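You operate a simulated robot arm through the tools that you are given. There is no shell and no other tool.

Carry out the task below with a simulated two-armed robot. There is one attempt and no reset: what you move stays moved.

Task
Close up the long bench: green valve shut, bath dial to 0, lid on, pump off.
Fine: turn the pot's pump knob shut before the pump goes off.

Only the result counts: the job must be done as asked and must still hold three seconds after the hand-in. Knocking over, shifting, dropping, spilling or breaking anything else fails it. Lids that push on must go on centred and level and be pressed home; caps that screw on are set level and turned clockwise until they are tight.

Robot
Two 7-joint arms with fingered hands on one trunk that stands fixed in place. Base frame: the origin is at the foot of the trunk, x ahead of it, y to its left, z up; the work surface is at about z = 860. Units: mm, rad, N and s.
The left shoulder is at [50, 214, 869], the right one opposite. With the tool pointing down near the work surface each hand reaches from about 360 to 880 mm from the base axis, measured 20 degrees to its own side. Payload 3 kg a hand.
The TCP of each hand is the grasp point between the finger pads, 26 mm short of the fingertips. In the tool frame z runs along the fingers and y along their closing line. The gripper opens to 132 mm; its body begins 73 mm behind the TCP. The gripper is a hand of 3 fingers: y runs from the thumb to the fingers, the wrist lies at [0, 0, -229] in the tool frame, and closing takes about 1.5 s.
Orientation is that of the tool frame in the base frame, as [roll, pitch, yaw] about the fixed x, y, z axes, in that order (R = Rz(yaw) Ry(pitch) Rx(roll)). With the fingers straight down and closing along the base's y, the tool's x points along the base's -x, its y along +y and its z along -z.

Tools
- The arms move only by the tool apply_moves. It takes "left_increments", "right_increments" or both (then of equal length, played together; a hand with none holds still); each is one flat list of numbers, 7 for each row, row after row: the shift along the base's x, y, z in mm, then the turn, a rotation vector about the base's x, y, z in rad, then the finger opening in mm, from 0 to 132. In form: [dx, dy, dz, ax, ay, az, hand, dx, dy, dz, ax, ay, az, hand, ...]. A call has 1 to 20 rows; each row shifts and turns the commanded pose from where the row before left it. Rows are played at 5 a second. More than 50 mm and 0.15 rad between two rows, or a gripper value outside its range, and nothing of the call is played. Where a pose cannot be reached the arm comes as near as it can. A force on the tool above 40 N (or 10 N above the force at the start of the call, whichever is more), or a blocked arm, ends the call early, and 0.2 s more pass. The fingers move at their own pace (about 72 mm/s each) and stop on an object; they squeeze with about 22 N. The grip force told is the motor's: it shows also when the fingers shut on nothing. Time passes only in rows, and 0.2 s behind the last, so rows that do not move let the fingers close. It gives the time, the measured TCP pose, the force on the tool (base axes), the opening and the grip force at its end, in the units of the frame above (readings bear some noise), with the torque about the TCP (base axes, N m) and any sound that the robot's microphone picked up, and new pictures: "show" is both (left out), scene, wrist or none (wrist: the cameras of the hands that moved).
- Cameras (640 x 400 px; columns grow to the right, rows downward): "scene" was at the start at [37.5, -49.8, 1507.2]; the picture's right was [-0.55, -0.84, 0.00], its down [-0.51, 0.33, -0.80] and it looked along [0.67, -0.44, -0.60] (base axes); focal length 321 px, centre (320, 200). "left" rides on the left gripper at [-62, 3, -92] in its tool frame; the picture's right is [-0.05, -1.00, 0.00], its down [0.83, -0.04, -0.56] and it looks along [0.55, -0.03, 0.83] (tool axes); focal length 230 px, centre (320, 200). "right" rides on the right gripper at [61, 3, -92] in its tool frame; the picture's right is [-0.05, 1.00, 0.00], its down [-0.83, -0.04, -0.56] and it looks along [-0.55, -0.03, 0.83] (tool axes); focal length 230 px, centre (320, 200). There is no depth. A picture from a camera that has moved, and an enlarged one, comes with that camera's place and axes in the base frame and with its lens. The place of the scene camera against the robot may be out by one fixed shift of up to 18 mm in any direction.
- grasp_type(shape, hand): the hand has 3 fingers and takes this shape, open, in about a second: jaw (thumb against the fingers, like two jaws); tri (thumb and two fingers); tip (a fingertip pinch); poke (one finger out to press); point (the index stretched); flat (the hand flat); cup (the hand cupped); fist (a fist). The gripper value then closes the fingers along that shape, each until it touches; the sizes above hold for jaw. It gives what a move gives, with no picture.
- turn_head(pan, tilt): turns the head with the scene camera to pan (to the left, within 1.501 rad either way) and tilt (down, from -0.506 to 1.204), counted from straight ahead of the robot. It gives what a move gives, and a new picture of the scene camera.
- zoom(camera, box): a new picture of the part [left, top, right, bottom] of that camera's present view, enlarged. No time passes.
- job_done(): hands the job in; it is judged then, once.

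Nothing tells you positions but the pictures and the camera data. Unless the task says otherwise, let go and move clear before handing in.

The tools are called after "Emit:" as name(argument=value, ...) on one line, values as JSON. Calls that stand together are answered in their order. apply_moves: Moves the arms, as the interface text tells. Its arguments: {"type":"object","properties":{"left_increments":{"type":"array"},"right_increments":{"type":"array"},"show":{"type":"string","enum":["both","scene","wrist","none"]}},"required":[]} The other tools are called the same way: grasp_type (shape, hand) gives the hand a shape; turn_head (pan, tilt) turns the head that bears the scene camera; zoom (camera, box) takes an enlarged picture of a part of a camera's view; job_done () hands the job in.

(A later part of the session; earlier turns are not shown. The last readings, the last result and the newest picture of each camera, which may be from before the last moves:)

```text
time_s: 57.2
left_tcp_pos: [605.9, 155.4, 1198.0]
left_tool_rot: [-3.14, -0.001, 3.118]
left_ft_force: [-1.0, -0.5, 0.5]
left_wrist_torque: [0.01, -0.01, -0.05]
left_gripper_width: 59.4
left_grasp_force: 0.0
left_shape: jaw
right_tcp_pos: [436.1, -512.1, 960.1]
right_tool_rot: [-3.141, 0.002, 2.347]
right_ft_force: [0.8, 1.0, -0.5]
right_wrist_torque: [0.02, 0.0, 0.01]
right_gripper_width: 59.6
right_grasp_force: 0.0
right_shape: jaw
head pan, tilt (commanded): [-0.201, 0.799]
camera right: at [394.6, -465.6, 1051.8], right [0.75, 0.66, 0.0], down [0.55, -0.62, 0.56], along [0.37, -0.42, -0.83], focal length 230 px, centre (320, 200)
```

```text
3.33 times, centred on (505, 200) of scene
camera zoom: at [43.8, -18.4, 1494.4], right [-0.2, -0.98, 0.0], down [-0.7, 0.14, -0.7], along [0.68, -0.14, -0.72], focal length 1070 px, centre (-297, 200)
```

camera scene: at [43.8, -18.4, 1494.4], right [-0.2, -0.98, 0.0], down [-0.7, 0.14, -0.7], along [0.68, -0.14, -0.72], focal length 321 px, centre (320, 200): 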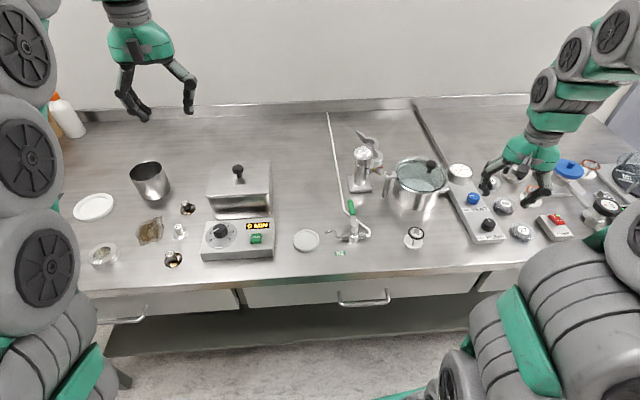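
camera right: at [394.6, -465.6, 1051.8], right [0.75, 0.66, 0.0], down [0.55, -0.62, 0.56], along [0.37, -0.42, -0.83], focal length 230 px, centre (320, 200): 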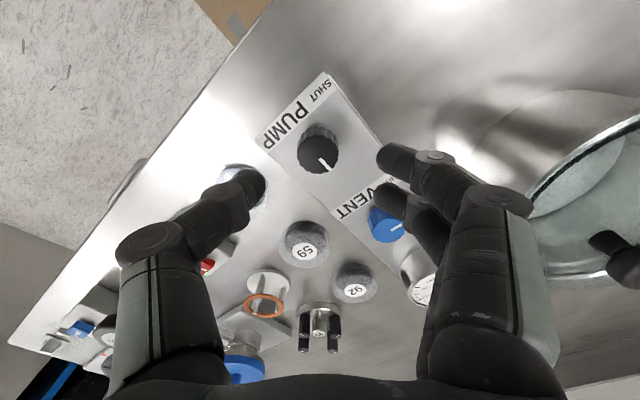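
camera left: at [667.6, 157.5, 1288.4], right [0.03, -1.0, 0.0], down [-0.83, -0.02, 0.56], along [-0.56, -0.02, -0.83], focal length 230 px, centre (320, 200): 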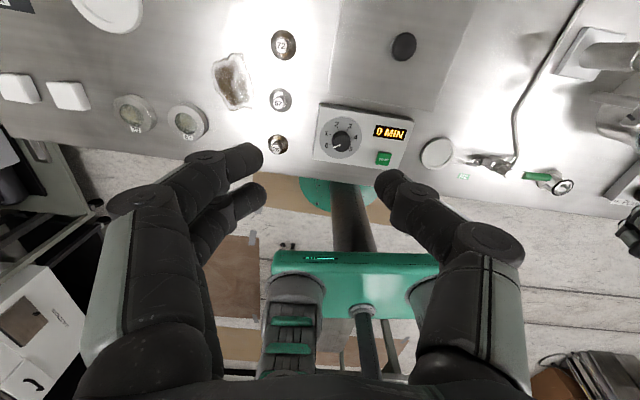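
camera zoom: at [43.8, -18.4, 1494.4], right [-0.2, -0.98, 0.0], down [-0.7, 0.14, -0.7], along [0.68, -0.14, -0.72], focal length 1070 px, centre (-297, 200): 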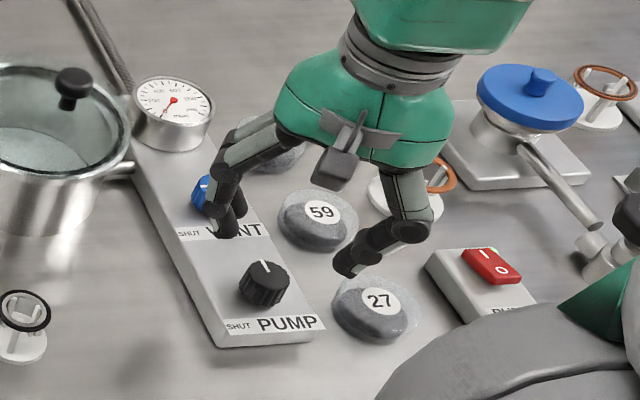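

The knob's mark points away from the robot; SHUT is on the left, matching how the VENT mark sits. I'll lower around the knob.

Emit:
apply_moves(right_increments=[-0.6, -0.5, -20, 0, 0, 0, 60, -0.4, -0.4, -10, 0, 0, 0, 60], show="wrist")

Emit:
zoom(camera="right", box=[220, 80, 420, 250])

Emit:
zoom(camera="scene", box=[430, 140, 580, 260])

```text
time_s: 57.8
left_tcp_pos: [606.2, 156.3, 1197.5]
left_tool_rot: [3.141, 0.001, 3.119]
left_ft_force: [0.5, -0.5, -0.4]
left_wrist_torque: [0.01, -0.03, -0.03]
left_gripper_width: 59.6
left_grasp_force: 0.1
left_shape: jaw
right_tcp_pos: [433.5, -511.2, 928.1]
right_tool_rot: [3.141, 0.003, 2.349]
right_ft_force: [-0.9, -0.2, 0.1]
right_wrist_torque: [0.04, 0.0, 0.0]
right_gripper_width: 59.6
right_grasp_force: 0.1
right_shape: jaw
head pan, tilt (commanded): [-0.201, 0.799]
camera right: at [392.7, -465.8, 1020.9], right [0.75, 0.66, 0.0], down [0.55, -0.62, 0.56], along [0.37, -0.42, -0.83], focal length 230 px, centre (320, 200)
```

right: 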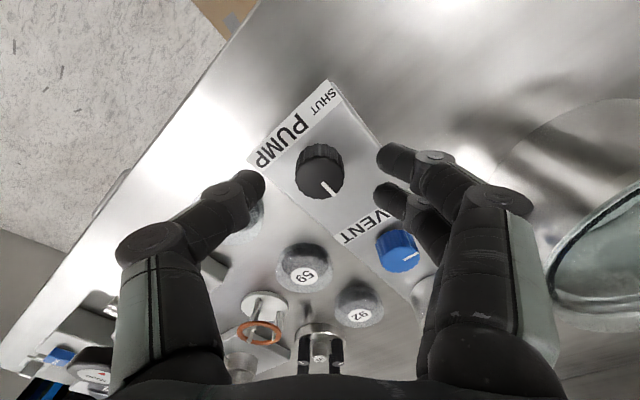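

```text
2.35 times, centred on (320, 165) of right
camera zoom: at [392.7, -465.8, 1020.9], right [0.75, 0.66, 0.0], down [0.55, -0.62, 0.56], along [0.37, -0.42, -0.83], focal length 541 px, centre (320, 282)
```

zoom: 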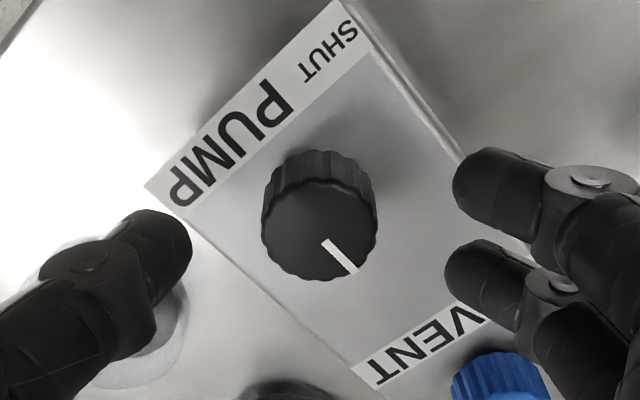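

```text
3.33 times, centred on (505, 200) of scene
camera zoom: at [43.8, -18.4, 1494.4], right [-0.2, -0.98, 0.0], down [-0.7, 0.14, -0.7], along [0.68, -0.14, -0.72], focal length 1070 px, centre (-297, 200)
```

zoom: 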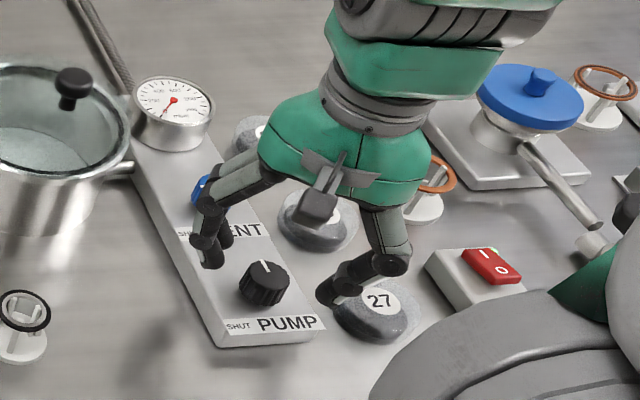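

Emit:
apply_moves(right_increments=[0.3, -0.6, -8, 0, 0, 0, 60, 0, 0, 0, 0, 0, 0, 45, 0, 0, 0, 0, 0, 0, 32, 0, 0, 0, 0, 0, 0, 20, 0, 0, 0, 0, 0, 0, 20, 0, 0, 0, 0, 0, 0, 20], show="wrist")

Emit:
zoom(camera="right", box=[220, 80, 420, 250])

```text
time_s: 59.2
left_tcp_pos: [606.2, 156.1, 1198.3]
left_tool_rot: [-3.141, 0.001, 3.12]
left_ft_force: [0.6, 0.7, 0.0]
left_wrist_torque: [0.0, -0.02, -0.02]
left_gripper_width: 59.7
left_grasp_force: 0.1
left_shape: jaw
right_tcp_pos: [435.1, -512.8, 921.1]
right_tool_rot: [-3.141, 0.002, 2.348]
right_ft_force: [0.3, -3.1, -3.5]
right_wrist_torque: [-0.04, -0.01, -0.01]
right_gripper_width: 20.6
right_grasp_force: 22.3
right_shape: jaw
head pan, tilt (commanded): [-0.201, 0.799]
camera right: at [393.3, -467.0, 1012.4], right [0.75, 0.66, 0.0], down [0.55, -0.62, 0.56], along [0.37, -0.42, -0.83], focal length 230 px, centre (320, 200)
```

right: 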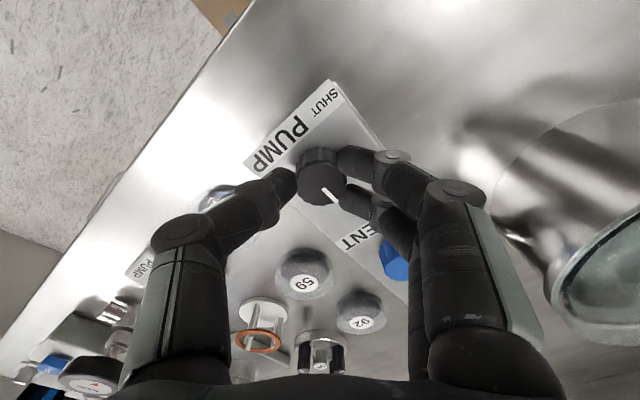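

```text
2.35 times, centred on (320, 165) of right
camera zoom: at [393.3, -467.0, 1012.4], right [0.75, 0.66, 0.0], down [0.55, -0.62, 0.56], along [0.37, -0.42, -0.83], focal length 541 px, centre (320, 282)
```

zoom: 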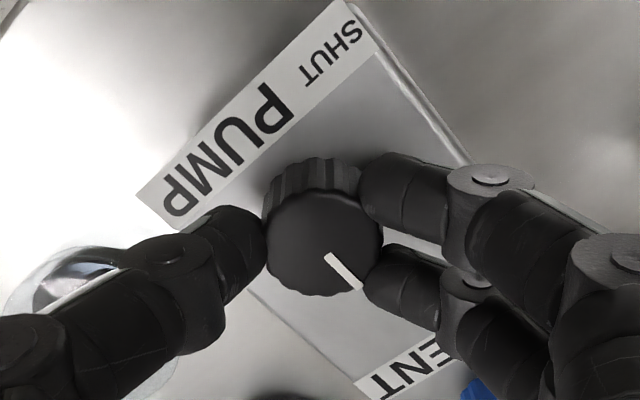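

The pump knob is held. I'll turn it counter-clockwise toward SHUT, first a little to check it moves freely.

Emit:
apply_moves(right_increments=[0, 0, 0, 0, 0, 0.1, 20, 0, 0, 0, 0, 0, 0.1, 20, 0, 0, 0, 0, 0, 0.1, 20, 0, 0, 0, 0, 0, 0.1, 20], show="wrist")

Emit:
zoom(camera="right", box=[220, 80, 420, 250])

```text
time_s: 60.2
left_tcp_pos: [606.8, 155.5, 1197.4]
left_tool_rot: [3.141, -0.001, 3.119]
left_ft_force: [0.3, 0.0, -0.8]
left_wrist_torque: [0.02, 0.02, 0.0]
left_gripper_width: 59.7
left_grasp_force: 0.2
left_shape: jaw
right_tcp_pos: [434.7, -511.7, 920.2]
right_tool_rot: [-3.141, 0.001, 2.75]
right_ft_force: [4.2, -4.7, -13.8]
right_wrist_torque: [-0.11, -0.07, 0.01]
right_gripper_width: 20.3
right_grasp_force: 22.0
right_shape: jaw
head pan, tilt (commanded): [-0.201, 0.799]
camera right: at [378.5, -486.6, 1013.2], right [0.43, 0.9, 0.0], down [0.75, -0.36, 0.56], along [0.5, -0.24, -0.83], focal length 230 px, centre (320, 200)
```

right: 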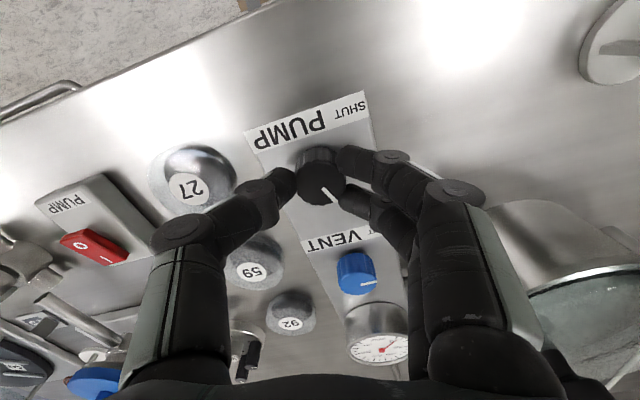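

```text
2.35 times, centred on (320, 165) of right
camera zoom: at [378.5, -486.6, 1013.2], right [0.43, 0.9, 0.0], down [0.75, -0.36, 0.56], along [0.5, -0.24, -0.83], focal length 541 px, centre (320, 282)
```

zoom: 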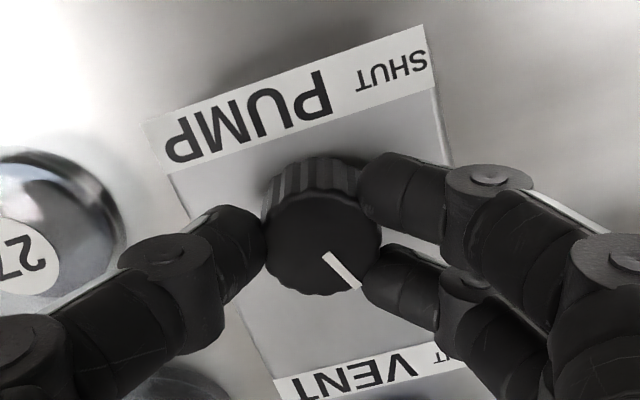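

It turns freely. A downward pull builds slightly, so I'll ease down a touch while continuing.

Emit:
apply_moves(right_increments=[0, 0, -0.5, 0, 0, 0.1, 20, 0, 0, -0.5, 0, 0, 0.1, 20, 0, 0, -0.5, 0, 0, 0.1, 20, 0, 0, 0, 0, 0, 0.1, 20, 0, 0, 0, 0, 0, 0.1, 20], show="wrist")

Emit:
zoom(camera="right", box=[220, 80, 420, 250])

```text
time_s: 61.4
left_tcp_pos: [606.7, 155.7, 1196.8]
left_tool_rot: [-3.14, 0.0, 3.118]
left_ft_force: [-1.1, 0.1, 1.1]
left_wrist_torque: [0.01, 0.02, -0.02]
left_gripper_width: 59.6
left_grasp_force: 0.0
left_shape: jaw
right_tcp_pos: [434.1, -512.7, 919.3]
right_tool_rot: [-3.141, 0.001, -3.033]
right_ft_force: [-0.3, 1.4, 4.2]
right_wrist_torque: [0.04, 0.04, -0.01]
right_gripper_width: 20.4
right_grasp_force: 22.0
right_shape: jaw
head pan, tilt (commanded): [-0.201, 0.799]
camera right: at [372.7, -517.0, 1012.0], right [-0.06, 1.0, 0.0], down [0.83, 0.05, 0.56], along [0.56, 0.03, -0.83], focal length 230 px, centre (320, 200)
```

right: 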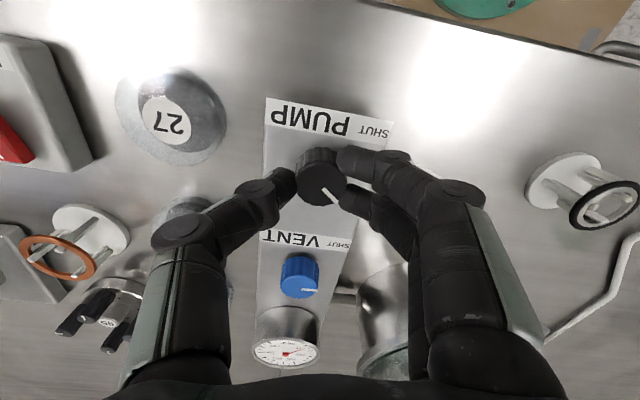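

```text
2.35 times, centred on (320, 165) of right
camera zoom: at [372.7, -517.0, 1012.0], right [-0.06, 1.0, 0.0], down [0.83, 0.05, 0.56], along [0.56, 0.03, -0.83], focal length 541 px, centre (320, 282)
```

zoom: 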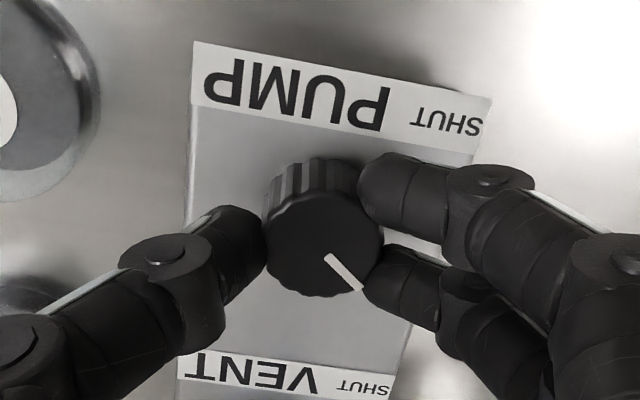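

Emit:
apply_moves(right_increments=[0, 0, 0.3, 0, 0, 0.1, 20, 0, 0, 0, 0, 0, 0.1, 20, 0, 0, 0, 0, 0, 0.1, 20, 0, 0, 0, 0, 0, 0.1, 20, 0, 0, 0, 0, 0, 0.1, 20], show="wrist")

Emit:
zoom(camera="right", box=[220, 80, 420, 250])

```text
time_s: 62.6
left_tcp_pos: [606.6, 155.8, 1198.4]
left_tool_rot: [-3.14, -0.001, 3.118]
left_ft_force: [0.1, 0.1, 0.6]
left_wrist_torque: [0.01, 0.0, -0.03]
left_gripper_width: 59.8
left_grasp_force: 0.1
left_shape: jaw
right_tcp_pos: [434.1, -513.0, 920.3]
right_tool_rot: [-3.14, 0.002, -2.535]
right_ft_force: [6.3, -5.6, -2.2]
right_wrist_torque: [-0.11, -0.15, -0.02]
right_gripper_width: 20.3
right_grasp_force: 22.4
right_shape: jaw
head pan, tilt (commanded): [-0.201, 0.799]
camera right: at [381.6, -545.5, 1012.5], right [-0.53, 0.85, 0.0], down [0.71, 0.44, 0.56], along [0.47, 0.29, -0.83], focal length 230 px, centre (320, 200)
```

right: 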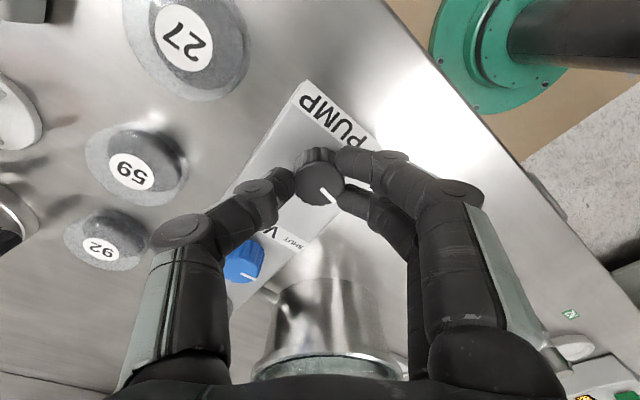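

```text
2.35 times, centred on (320, 165) of right
camera zoom: at [381.6, -545.5, 1012.5], right [-0.53, 0.85, 0.0], down [0.71, 0.44, 0.56], along [0.47, 0.29, -0.83], focal length 541 px, centre (320, 282)
```

zoom: 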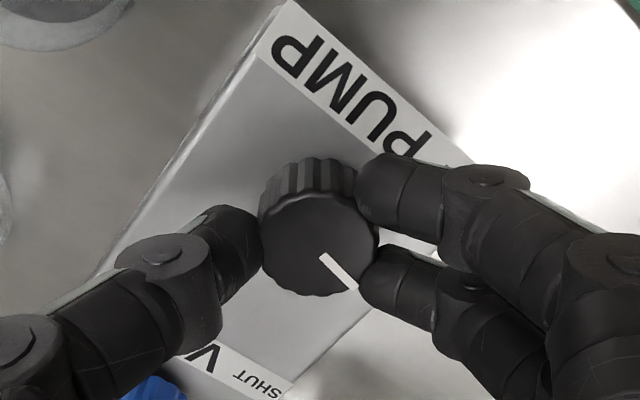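

Emit:
zoom(camera="right", box=[210, 210, 290, 310])

Emit:
zoom(camera="scene", box=[440, 170, 530, 250])

```text
4.00 times, centred on (250, 260) of right
camera zoom: at [381.6, -545.5, 1012.5], right [-0.53, 0.85, 0.0], down [0.71, 0.44, 0.56], along [0.47, 0.29, -0.83], focal length 920 px, centre (600, -40)
```

zoom: 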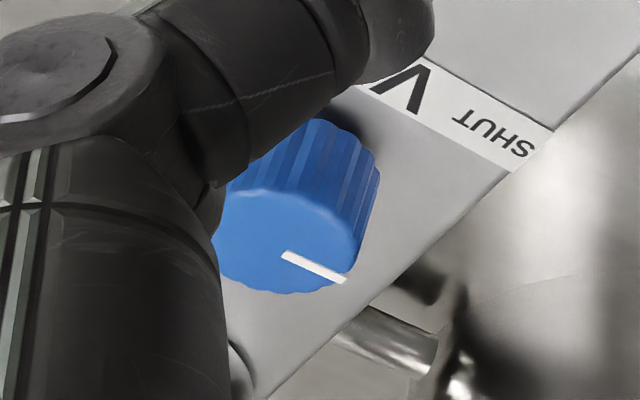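

```text
5.00 times, centred on (485, 210) of scene
camera zoom: at [43.9, -18.5, 1494.4], right [-0.2, -0.98, 0.0], down [-0.7, 0.14, -0.7], along [0.68, -0.14, -0.72], focal length 1605 px, centre (-505, 150)
```

zoom: 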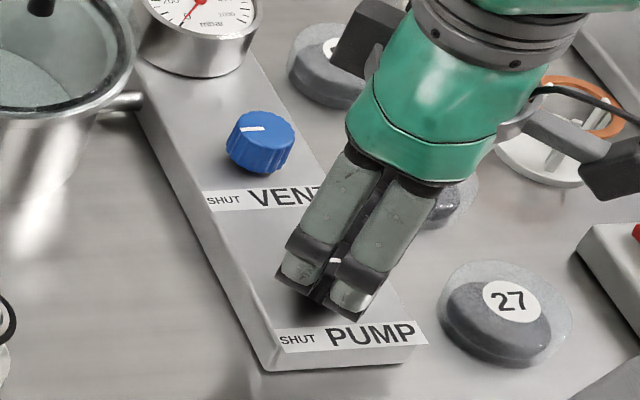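

The VENT mark (shut) points at about 86°, across the panel; the PUMP mark is now at about 70°. I'll turn a further ~0.2 rad and look for the stop.

Emit:
apply_moves(right_increments=[0, 0, 0, 0, 0, 0.08, 20, 0, 0, 0, 0, 0, 0.08, 20, 0, 0, 0, 0, 0, 0.04, 20], show="wrist")

Emit:
zoom(camera="right", box=[220, 80, 420, 250])

```text
time_s: 63.4
left_tcp_pos: [606.4, 155.3, 1197.6]
left_tool_rot: [3.141, -0.001, 3.119]
left_ft_force: [-0.5, 0.2, -0.2]
left_wrist_torque: [0.01, 0.02, -0.01]
left_gripper_width: 59.5
left_grasp_force: 0.1
left_shape: jaw
right_tcp_pos: [433.4, -512.7, 919.6]
right_tool_rot: [-3.141, 0.003, -2.332]
right_ft_force: [2.0, -4.3, 0.2]
right_wrist_torque: [-0.09, -0.1, -0.12]
right_gripper_width: 20.5
right_grasp_force: 22.1
right_shape: jaw
head pan, tilt (commanded): [-0.201, 0.799]
camera right: at [389.2, -555.4, 1012.4], right [-0.69, 0.73, 0.0], down [0.61, 0.57, 0.56], along [0.4, 0.38, -0.83], focal length 230 px, centre (320, 200)
```

right: 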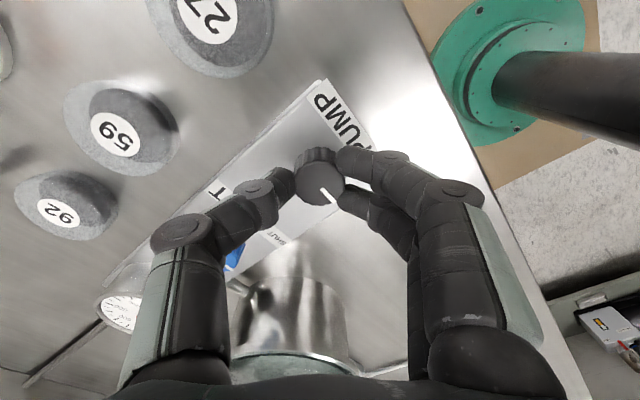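

```text
2.35 times, centred on (320, 165) of right
camera zoom: at [389.2, -555.4, 1012.4], right [-0.69, 0.73, 0.0], down [0.61, 0.57, 0.56], along [0.4, 0.38, -0.83], focal length 541 px, centre (320, 282)
```

zoom: 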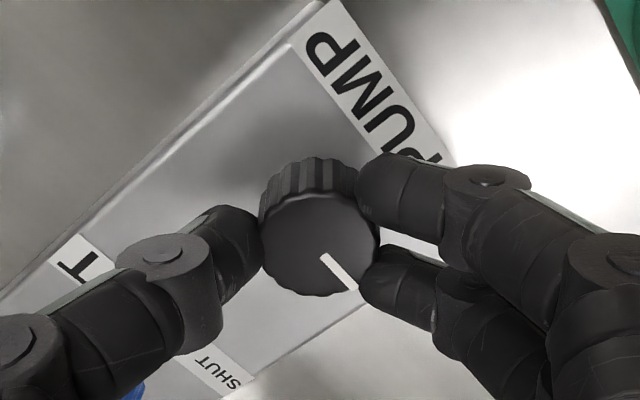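

Emit:
apply_moves(right_increments=[0, 0, 0, 0, 0, 0.04, 20, 0, 0, 0, 0, 0, 0.03, 20], show="wrist")

Emit:
zoom(camera="right", box=[220, 80, 420, 250])

```text
time_s: 64.0
left_tcp_pos: [605.6, 155.3, 1196.6]
left_tool_rot: [-3.14, 0.001, 3.118]
left_ft_force: [0.2, 0.1, -0.8]
left_wrist_torque: [0.05, -0.01, 0.01]
left_gripper_width: 59.8
left_grasp_force: 0.1
left_shape: jaw
right_tcp_pos: [433.7, -514.4, 919.7]
right_tool_rot: [-3.142, 0.001, -2.265]
right_ft_force: [3.5, -5.3, 0.4]
right_wrist_torque: [-0.08, -0.06, -0.32]
right_gripper_width: 20.1
right_grasp_force: 21.6
right_shape: jaw
head pan, tilt (commanded): [-0.201, 0.799]
camera right: at [391.9, -558.6, 1012.3], right [-0.73, 0.68, 0.0], down [0.56, 0.61, 0.56], along [0.38, 0.41, -0.83], focal length 230 px, centre (320, 200)
```

right: 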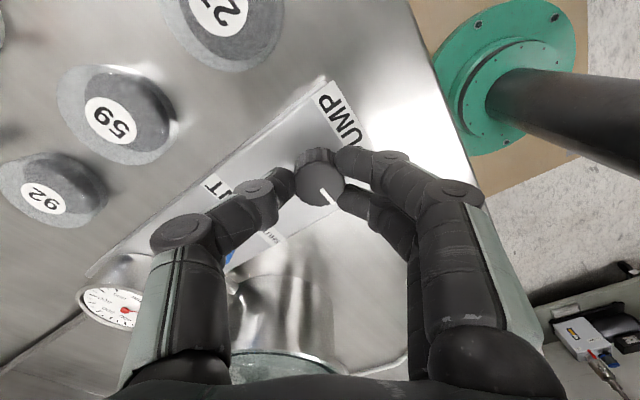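

```text
2.35 times, centred on (320, 165) of right
camera zoom: at [391.9, -558.6, 1012.3], right [-0.73, 0.68, 0.0], down [0.56, 0.61, 0.56], along [0.38, 0.41, -0.83], focal length 541 px, centre (320, 282)
```

zoom: 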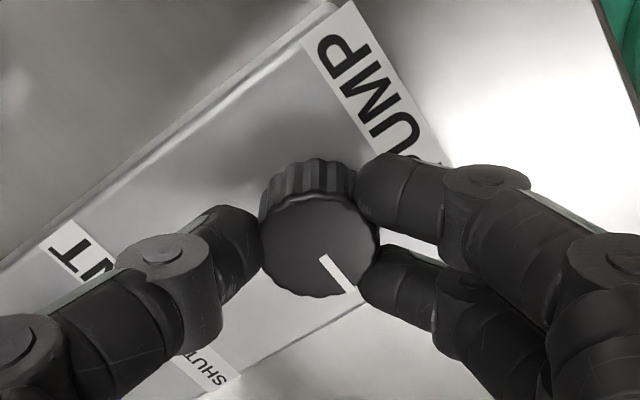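

The torque rises (0.32 N m), so the knob is at its SHUT stop. I'll release and lift to check the mark and gauge.

Emit:
apply_moves(right_increments=[0, 0, 0, 0, 0, 0, 35, 0, 0, 0, 0, 0, 0, 50, 0, 0, 4, 0, 0, 0, 60, 0, 0, 25, 0, 0, 0, 60, 0, 0, 40, 0, 0, 0, 60, 0, 0, 40, 0, 0, 0, 60], show="wrist")

Emit:
zoom(camera="right", box=[230, 60, 390, 200])

Emit:
zoom(camera="scene", box=[430, 150, 590, 260])

```text
time_s: 65.4
left_tcp_pos: [605.8, 156.3, 1196.6]
left_tool_rot: [3.141, 0.0, 3.118]
left_ft_force: [-1.2, 0.3, -0.7]
left_wrist_torque: [0.03, -0.03, 0.01]
left_gripper_width: 59.8
left_grasp_force: 0.1
left_shape: jaw
right_tcp_pos: [433.5, -511.8, 1030.6]
right_tool_rot: [-3.141, 0.003, -2.266]
right_ft_force: [0.3, 0.5, 0.8]
right_wrist_torque: [-0.03, -0.01, 0.03]
right_gripper_width: 59.6
right_grasp_force: 0.1
right_shape: jaw
head pan, tilt (commanded): [-0.201, 0.799]
camera right: at [391.8, -557.3, 1122.2], right [-0.73, 0.68, 0.0], down [0.56, 0.61, 0.56], along [0.38, 0.41, -0.83], focal length 230 px, centre (320, 200)
```

right: 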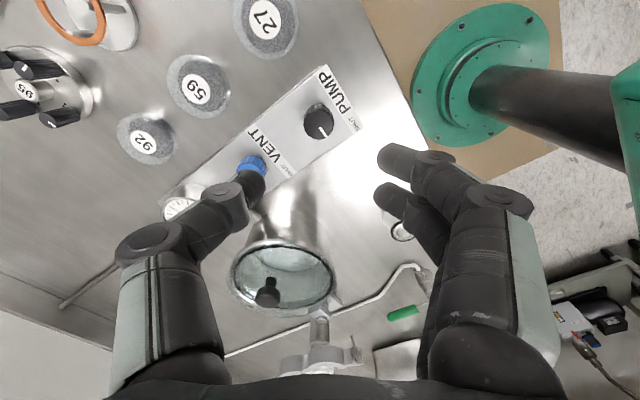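

```text
2.86 times, centred on (310, 130) of right
camera zoom: at [391.8, -557.3, 1122.2], right [-0.73, 0.68, 0.0], down [0.56, 0.61, 0.56], along [0.38, 0.41, -0.83], focal length 657 px, centre (349, 400)
```

zoom: 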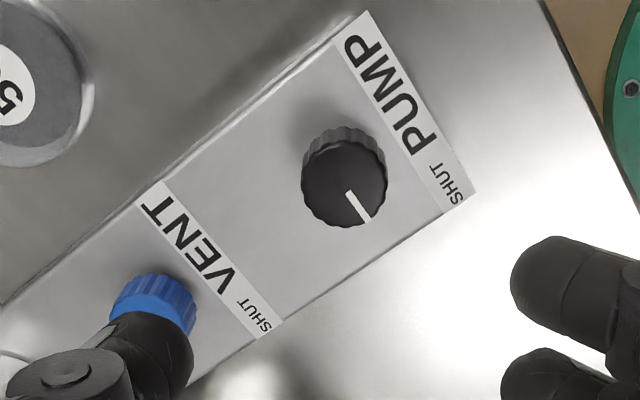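

```text
3.64 times, centred on (510, 205) of scene
camera zoom: at [43.7, -18.4, 1494.4], right [-0.2, -0.98, 0.0], down [-0.7, 0.14, -0.7], along [0.68, -0.14, -0.72], focal length 1167 px, centre (-371, 182)
```

zoom: 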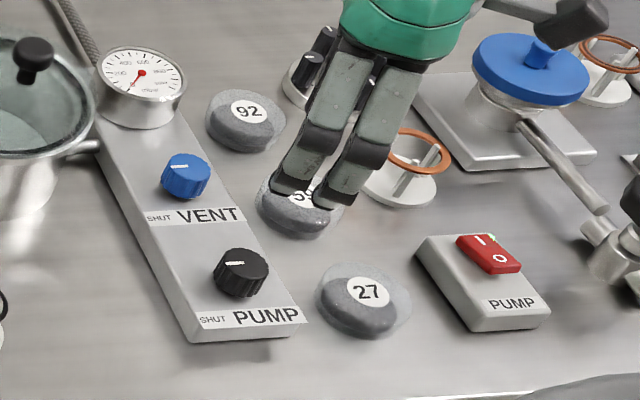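

Both marks now point across to SHUT: the pump knob is shut. Next I'll turn off the pump at the rocker; moving the right hand there and switching to the poking shape.

Emit:
apply_moves(right_increments=[-2, -20, 5, 0, 0, -0.125, 60, -2, -20, 0, 0, 0, -0.125, 60, -2, -20, 0, 0, 0, -0.125, 60, -2, -20, 0, 0, 0, -0.125, 60, -2, -20, 0, 0, 0, -0.125, 60, -2, -20, 0, 0, 0, -0.125, 60, 0, -20, 0, 0, 0, -0.125, 60], show="none")

Emit:
grasp_type(hand="right", shape="poke")

Emit:
zoom(camera="right", box=[0, 0, 640, 400])

Emit:
turn_head(pan=-0.75, tilt=0.7)

```text
time_s: 67.0
left_tcp_pos: [606.0, 154.8, 1197.3]
left_tool_rot: [3.141, 0.0, 3.118]
left_ft_force: [0.3, 0.5, -0.2]
left_wrist_torque: [0.0, -0.03, -0.01]
left_gripper_width: 59.7
left_grasp_force: 0.0
left_shape: jaw
right_tcp_pos: [422.0, -653.9, 1032.0]
right_tool_rot: [3.141, 0.003, 3.141]
right_ft_force: [-0.5, -0.8, -0.1]
right_wrist_torque: [0.01, 0.0, 0.03]
right_gripper_width: 59.8
right_grasp_force: 0.1
right_shape: jaw
head pan, tilt (commanded): [-0.201, 0.799]
```

```text
time_s: 67.9
left_tcp_pos: [606.3, 156.1, 1197.9]
left_tool_rot: [3.14, -0.001, 3.12]
left_ft_force: [-0.6, 0.0, 0.2]
left_wrist_torque: [-0.01, -0.03, 0.01]
left_gripper_width: 59.6
left_grasp_force: 0.0
left_shape: jaw
right_tcp_pos: [422.3, -651.4, 1033.5]
right_tool_rot: [-3.141, 0.003, -3.14]
right_ft_force: [0.0, -1.1, 0.6]
right_wrist_torque: [-0.02, 0.03, -0.01]
right_gripper_width: 0.0
right_grasp_force: 0.1
right_shape: poke
head pan, tilt (commanded): [-0.201, 0.799]
```

```text
1.00 times, centred on (320, 200) of right (not enlarged: the box is as wide or as high as the picture)
camera zoom: at [360.6, -649.7, 1125.1], right [0.05, 1.0, 0.0], down [0.83, -0.04, 0.56], along [0.56, -0.03, -0.83], focal length 230 px, centre (320, 200)
```

zoom: 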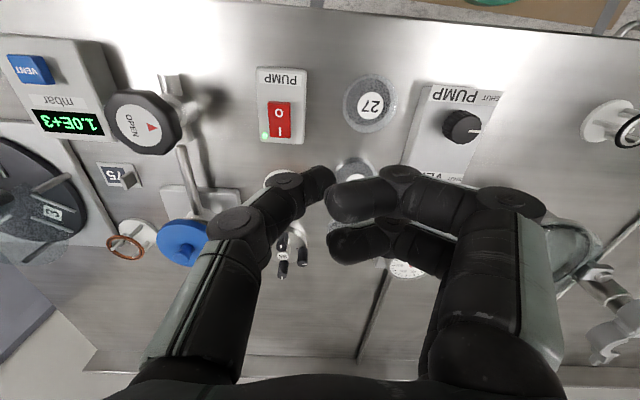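

```text
time_s: 68.8
left_tcp_pos: [607.6, 156.0, 1197.7]
left_tool_rot: [-3.141, 0.002, 3.119]
left_ft_force: [-0.3, -0.5, -0.4]
left_wrist_torque: [0.0, 0.03, -0.05]
left_gripper_width: 59.6
left_grasp_force: 0.1
left_shape: jaw
right_tcp_pos: [422.7, -652.3, 1033.2]
right_tool_rot: [3.141, 0.001, -3.14]
right_ft_force: [0.1, -0.2, 0.4]
right_wrist_torque: [-0.01, 0.01, 0.0]
right_gripper_width: 0.0
right_grasp_force: 0.0
right_shape: poke
head pan, tilt (commanded): [-0.75, 0.7]
camera scene: at [26.9, -60.2, 1502.6], right [-0.68, -0.73, 0.0], down [-0.47, 0.44, -0.76], along [0.56, -0.52, -0.64], focal length 321 px, centre (320, 200)
```

scene: 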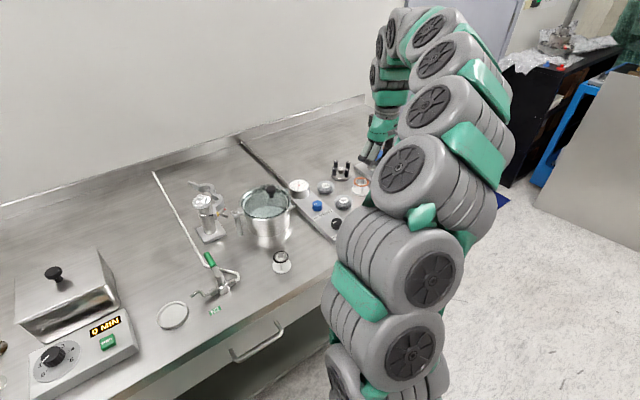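

Emit:
zoom(camera="right", box=[220, 60, 460, 280])

Emit:
zoom(camera="scene", box=[320, 100, 420, 240])

Emit:
zoom(camera="right", box=[230, 50, 330, 150])

```text
1.82 times, centred on (340, 170) of right
camera zoom: at [360.5, -649.7, 1125.1], right [0.05, 1.0, 0.0], down [0.83, -0.04, 0.56], along [0.56, -0.03, -0.83], focal length 418 px, centre (284, 254)
```

zoom: 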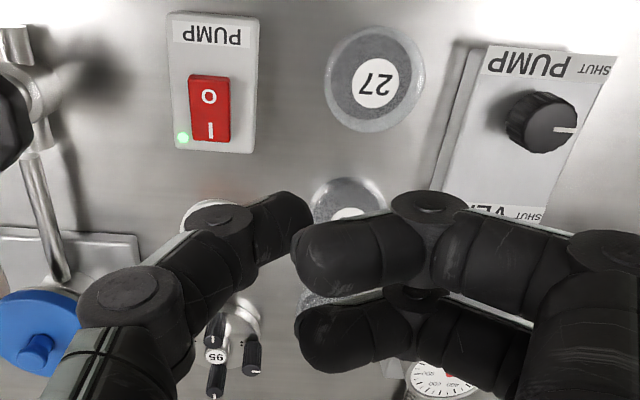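

```text
2.86 times, centred on (370, 170) of scene
camera zoom: at [26.9, -60.2, 1502.6], right [-0.68, -0.73, 0.0], down [-0.47, 0.44, -0.76], along [0.56, -0.52, -0.64], focal length 917 px, centre (177, 286)
```

zoom: 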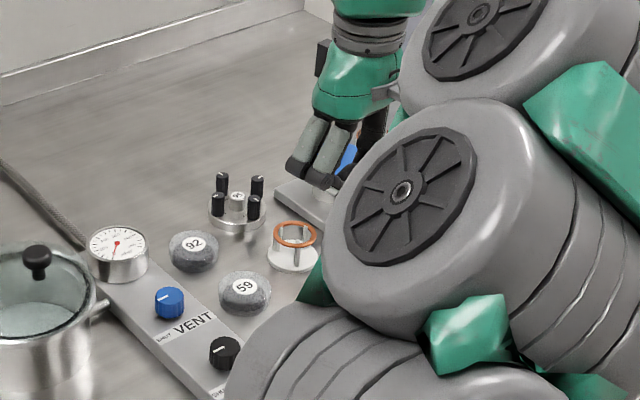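

```text
4.00 times, centred on (280, 100) of right
camera zoom: at [360.5, -649.7, 1125.1], right [0.05, 1.0, 0.0], down [0.83, -0.04, 0.56], along [0.56, -0.03, -0.83], focal length 920 px, centre (480, 600)
```

zoom: 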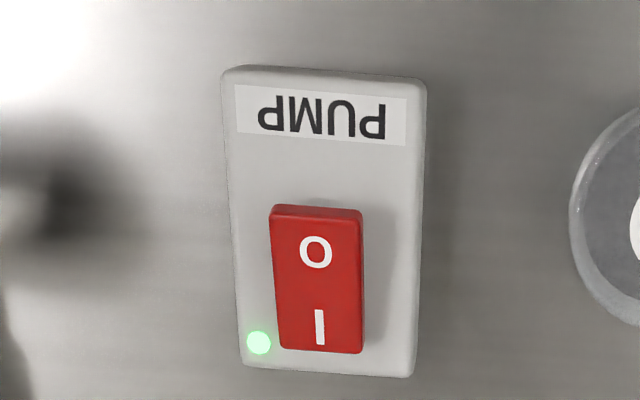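

The poke shape extends the thumb below the folded fingers; its tip is near the tool axis. The rocker's O half is at about [410,-691,895]; I'll line the tip up above it.

Emit:
apply_moves(right_increments=[-7, -13.5, -20, 0, 0, 0, 0, -7, -13.5, -25, 0, 0, 0, 0, -6, -13, -25, 0, 0, 0, 0], show="wrist")

Emit:
zoom(camera="right", box=[240, 80, 400, 240])

```text
time_s: 69.7
left_tcp_pos: [605.7, 155.3, 1197.3]
left_tool_rot: [3.142, 0.0, 3.12]
left_ft_force: [0.4, 0.2, 0.5]
left_wrist_torque: [0.0, 0.02, 0.0]
left_gripper_width: 59.5
left_grasp_force: 0.0
left_shape: jaw
right_tcp_pos: [403.8, -693.3, 963.6]
right_tool_rot: [-3.141, 0.003, -3.14]
right_ft_force: [-0.7, -0.6, 0.5]
right_wrist_torque: [0.01, 0.0, -0.02]
right_gripper_width: 0.1
right_grasp_force: 0.0
right_shape: poke
head pan, tilt (commanded): [-0.75, 0.7]
camera right: at [341.4, -690.1, 1055.6], right [0.05, 1.0, 0.0], down [0.83, -0.04, 0.56], along [0.56, -0.03, -0.83], focal length 230 px, centre (320, 200)
```

right: 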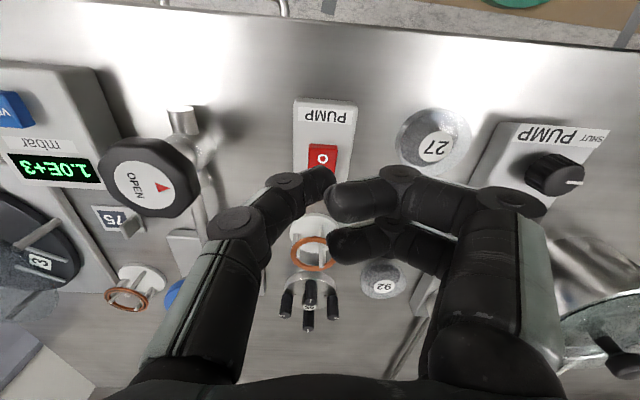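

```text
2.50 times, centred on (320, 160) of right
camera zoom: at [341.4, -690.1, 1055.6], right [0.05, 1.0, 0.0], down [0.83, -0.04, 0.56], along [0.56, -0.03, -0.83], focal length 575 px, centre (320, 300)
```

zoom: 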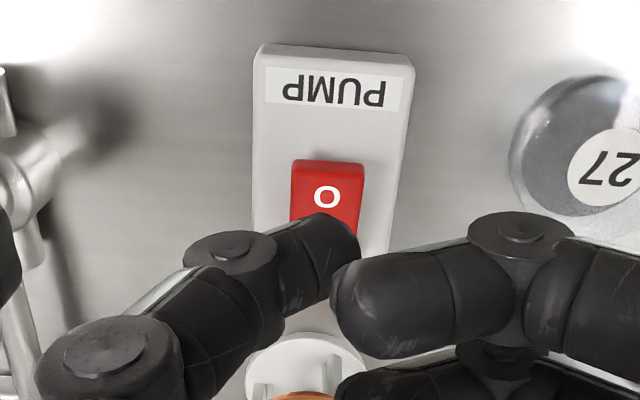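

Emit:
apply_moves(right_increments=[2, -1, -14, 0, 0, 0, 0, 2, -1, -14, 0, 0, 0, 0], show="wrist")

Emit:
zoom(camera="right", box=[240, 80, 400, 240])

```text
time_s: 70.2
left_tcp_pos: [605.8, 155.9, 1197.5]
left_tool_rot: [-3.141, 0.001, 3.119]
left_ft_force: [-1.0, 0.1, 0.4]
left_wrist_torque: [0.04, 0.0, 0.01]
left_gripper_width: 59.2
left_grasp_force: 0.1
left_shape: jaw
right_tcp_pos: [405.8, -693.4, 934.8]
right_tool_rot: [-3.142, 0.001, -3.139]
right_ft_force: [-0.1, 0.6, -0.1]
right_wrist_torque: [-0.01, 0.02, -0.04]
right_gripper_width: 0.0
right_grasp_force: 0.0
right_shape: poke
head pan, tilt (commanded): [-0.75, 0.7]
camera right: at [344.3, -690.8, 1027.7], right [0.05, 1.0, 0.0], down [0.83, -0.04, 0.56], along [0.56, -0.03, -0.83], focal length 230 px, centre (320, 200)
```

right: 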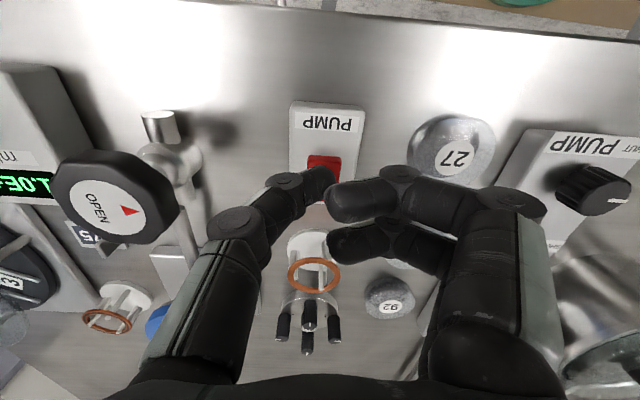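

```text
2.50 times, centred on (320, 160) of right
camera zoom: at [344.3, -690.8, 1027.7], right [0.05, 1.0, 0.0], down [0.83, -0.04, 0.56], along [0.56, -0.03, -0.83], focal length 575 px, centre (320, 300)
```

zoom: 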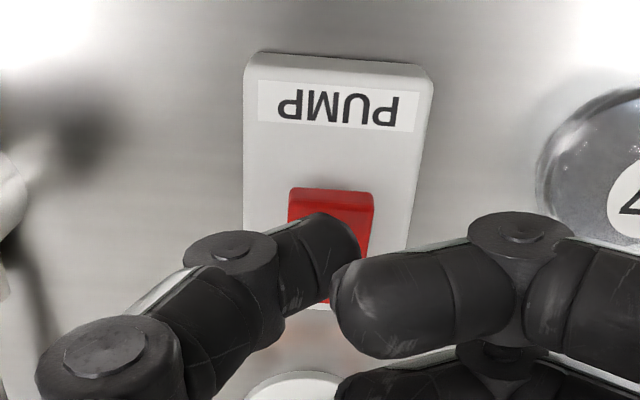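

The thumb tip is over the O end of the rocker. I'll press down in small steps.

Emit:
apply_moves(right_increments=[0, 0, -3, 0, 0, 0, 0, 0, 0, -3, 0, 0, 0, 0, 0, 0, -3, 0, 0, 0, 0, 0, 0, -3, 0, 0, 0, 0], show="wrist")

Emit:
zoom(camera="right", box=[240, 80, 400, 240])

```text
time_s: 71.2
left_tcp_pos: [606.9, 155.3, 1196.6]
left_tool_rot: [-3.14, 0.0, 3.117]
left_ft_force: [-0.3, -0.2, 0.8]
left_wrist_torque: [0.01, 0.02, 0.0]
left_gripper_width: 59.7
left_grasp_force: 0.1
left_shape: jaw
right_tcp_pos: [405.8, -694.0, 924.2]
right_tool_rot: [3.142, 0.003, 3.141]
right_ft_force: [1.2, 0.8, -0.4]
right_wrist_torque: [0.01, -0.02, 0.03]
right_gripper_width: 0.0
right_grasp_force: 0.1
right_shape: poke
head pan, tilt (commanded): [-0.75, 0.7]
camera right: at [344.4, -692.2, 1016.2], right [0.05, 1.0, 0.0], down [0.83, -0.04, 0.56], along [0.56, -0.03, -0.83], focal length 230 px, centre (320, 200)
```

right: 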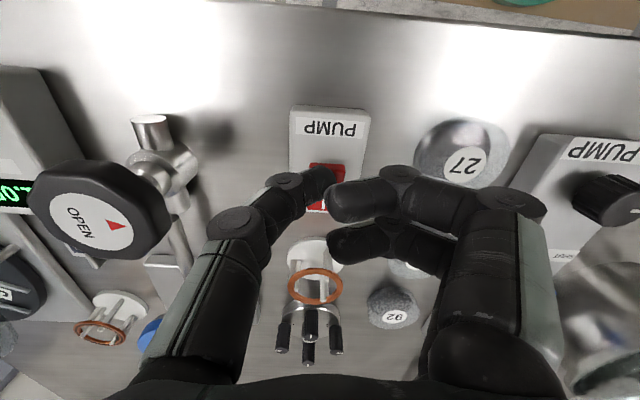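

```text
2.50 times, centred on (320, 160) of right
camera zoom: at [344.4, -692.2, 1016.2], right [0.05, 1.0, 0.0], down [0.83, -0.04, 0.56], along [0.56, -0.03, -0.83], focal length 575 px, centre (320, 300)
```

zoom: 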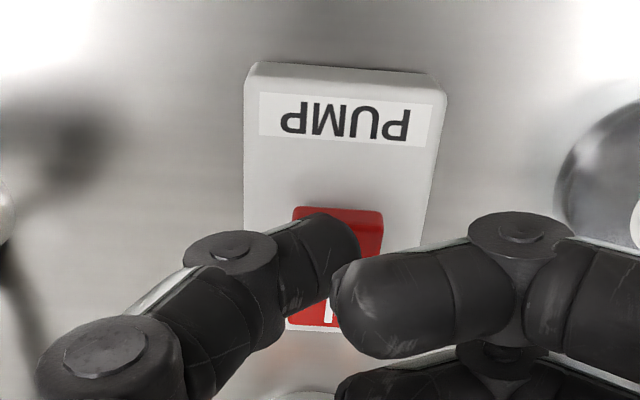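

Emit:
apply_moves(right_increments=[0, 0, -2, 0, 0, 0, 0, 0, 0, -2, 0, 0, 0, 0, 0, 0, -2, 0, 0, 0, 0], show="wrist")

Emit:
zoom(camera="right", box=[240, 80, 400, 240])

```text
time_s: 72.0
left_tcp_pos: [606.8, 156.4, 1197.9]
left_tool_rot: [-3.141, 0.001, 3.118]
left_ft_force: [0.2, -0.4, 0.6]
left_wrist_torque: [0.0, -0.01, -0.02]
left_gripper_width: 59.5
left_grasp_force: 0.2
left_shape: jaw
right_tcp_pos: [404.9, -694.8, 918.5]
right_tool_rot: [3.141, 0.001, -3.139]
right_ft_force: [0.1, 0.3, 2.9]
right_wrist_torque: [0.04, -0.02, 0.01]
right_gripper_width: 0.2
right_grasp_force: 0.1
right_shape: poke
head pan, tilt (commanded): [-0.75, 0.7]
camera right: at [344.1, -691.8, 1010.8], right [0.05, 1.0, 0.0], down [0.83, -0.04, 0.56], along [0.56, -0.03, -0.83], focal length 230 px, centre (320, 200)
```

right: 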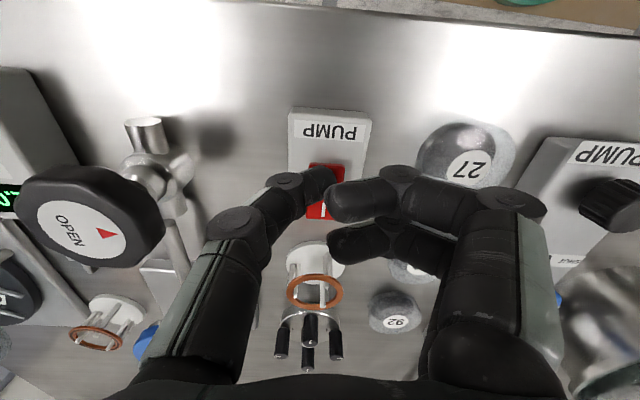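

```text
2.50 times, centred on (320, 160) of right
camera zoom: at [344.1, -691.8, 1010.8], right [0.05, 1.0, 0.0], down [0.83, -0.04, 0.56], along [0.56, -0.03, -0.83], focal length 575 px, centre (320, 300)
```

zoom: 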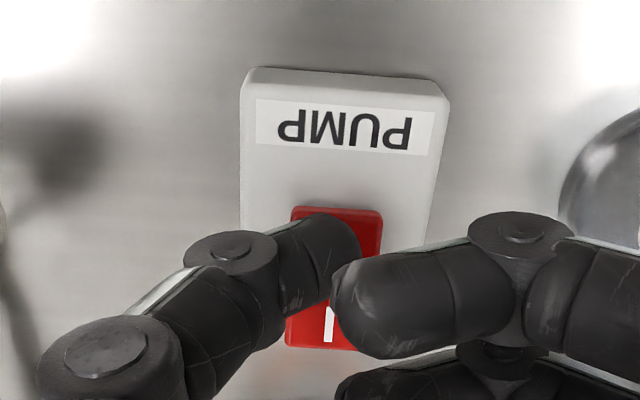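

Emit:
apply_moves(right_increments=[0, 0, -1.5, 0, 0, 0, 0, 0, 0, -1.5, 0, 0, 0, 0, 0, 0, 0, 0, 0, 0, 0], show="wrist")

Emit:
zoom(camera="right", box=[240, 80, 400, 240])

```text
time_s: 72.8
left_tcp_pos: [606.6, 156.4, 1197.1]
left_tool_rot: [-3.141, 0.0, 3.119]
left_ft_force: [-0.1, 0.2, -0.2]
left_wrist_torque: [0.0, 0.01, -0.01]
left_gripper_width: 59.7
left_grasp_force: 0.0
left_shape: jaw
right_tcp_pos: [405.1, -696.2, 916.9]
right_tool_rot: [-3.138, 0.004, 3.141]
right_ft_force: [-1.8, -10.5, 35.1]
right_wrist_torque: [-0.15, -0.04, -0.06]
right_gripper_width: 0.2
right_grasp_force: 0.0
right_shape: poke
head pan, tilt (commanded): [-0.75, 0.7]
camera right: at [343.5, -693.0, 1008.8], right [0.05, 1.0, 0.0], down [0.83, -0.04, 0.56], along [0.56, -0.03, -0.83], focal length 230 px, centre (320, 200)
```

right: 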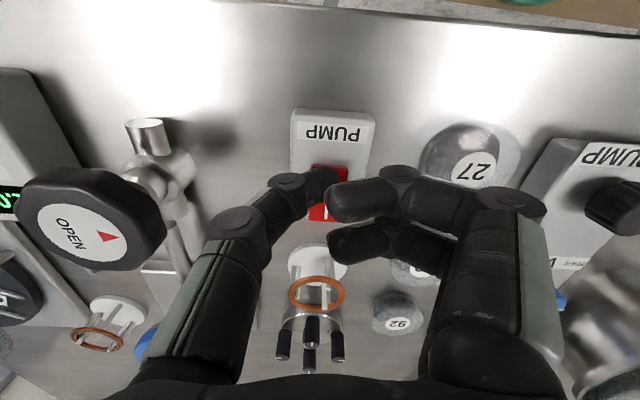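

```text
2.50 times, centred on (320, 160) of right
camera zoom: at [343.5, -693.0, 1008.8], right [0.05, 1.0, 0.0], down [0.83, -0.04, 0.56], along [0.56, -0.03, -0.83], focal length 575 px, centre (320, 300)
```

zoom: 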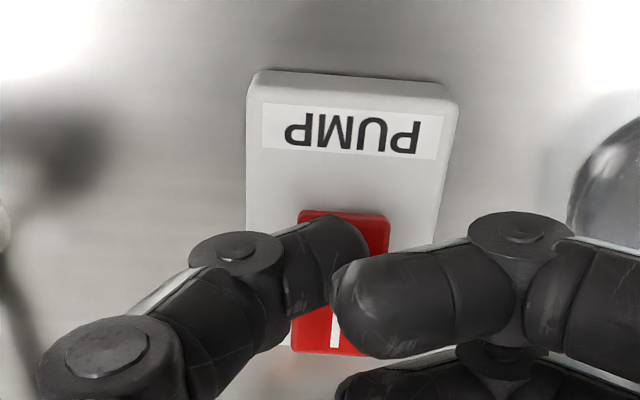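

The rocker has bottomed out (35 N). I'll lift off and check that the pilot light is off.

Emit:
apply_moves(right_increments=[0, 1, 6, 0, 0, 0, 0, 0, 0, 20, 0, 0, 0, 0, 0, 5, 40, 0, 0, 0, 0, 0, 20, 40, 0, 0, 0, 0, 5, 20, 20, 0, 0, 0, 0], show="both")

Emit:
zoom(camera="right", box=[220, 40, 340, 160])

```text
time_s: 74.0
left_tcp_pos: [605.7, 155.4, 1197.2]
left_tool_rot: [3.141, 0.001, 3.119]
left_ft_force: [0.4, 0.2, -0.2]
left_wrist_torque: [-0.01, -0.02, 0.03]
left_gripper_width: 59.6
left_grasp_force: 0.2
left_shape: jaw
right_tcp_pos: [409.5, -650.7, 1041.6]
right_tool_rot: [-3.141, 0.0, -3.14]
right_ft_force: [0.3, 0.1, -0.1]
right_wrist_torque: [0.0, 0.0, -0.05]
right_gripper_width: 0.2
right_grasp_force: 0.0
right_shape: poke
head pan, tilt (commanded): [-0.75, 0.7]
camera scene: at [26.8, -60.2, 1502.7], right [-0.68, -0.73, 0.0], down [-0.47, 0.44, -0.76], along [0.56, -0.52, -0.64], focal length 321 px, centre (320, 200)
camera right: at [348.1, -647.4, 1133.5], right [0.05, 1.0, 0.0], down [0.83, -0.04, 0.56], along [0.56, -0.03, -0.83], focal length 230 px, centre (320, 200)
```

scene: 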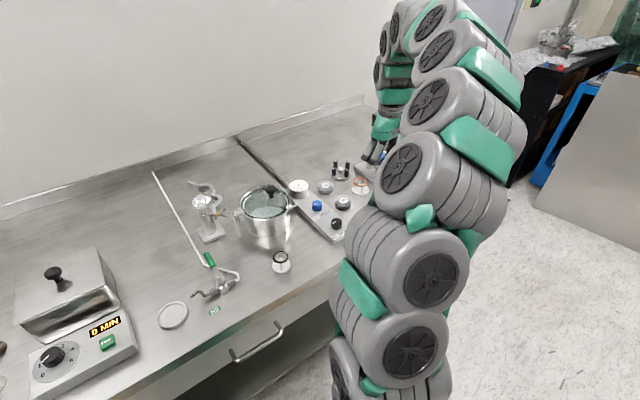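
right: 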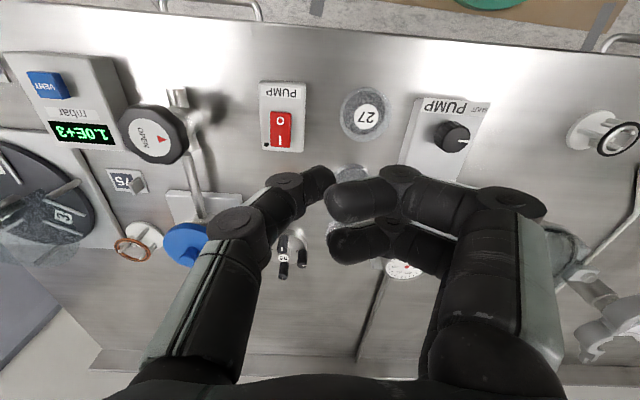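

```text
3.33 times, centred on (280, 100) of right
camera zoom: at [348.1, -647.4, 1133.5], right [0.05, 1.0, 0.0], down [0.83, -0.04, 0.56], along [0.56, -0.03, -0.83], focal length 767 px, centre (453, 533)
```

zoom: 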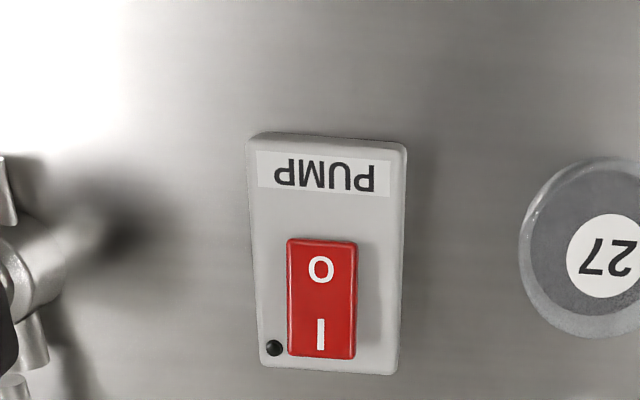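

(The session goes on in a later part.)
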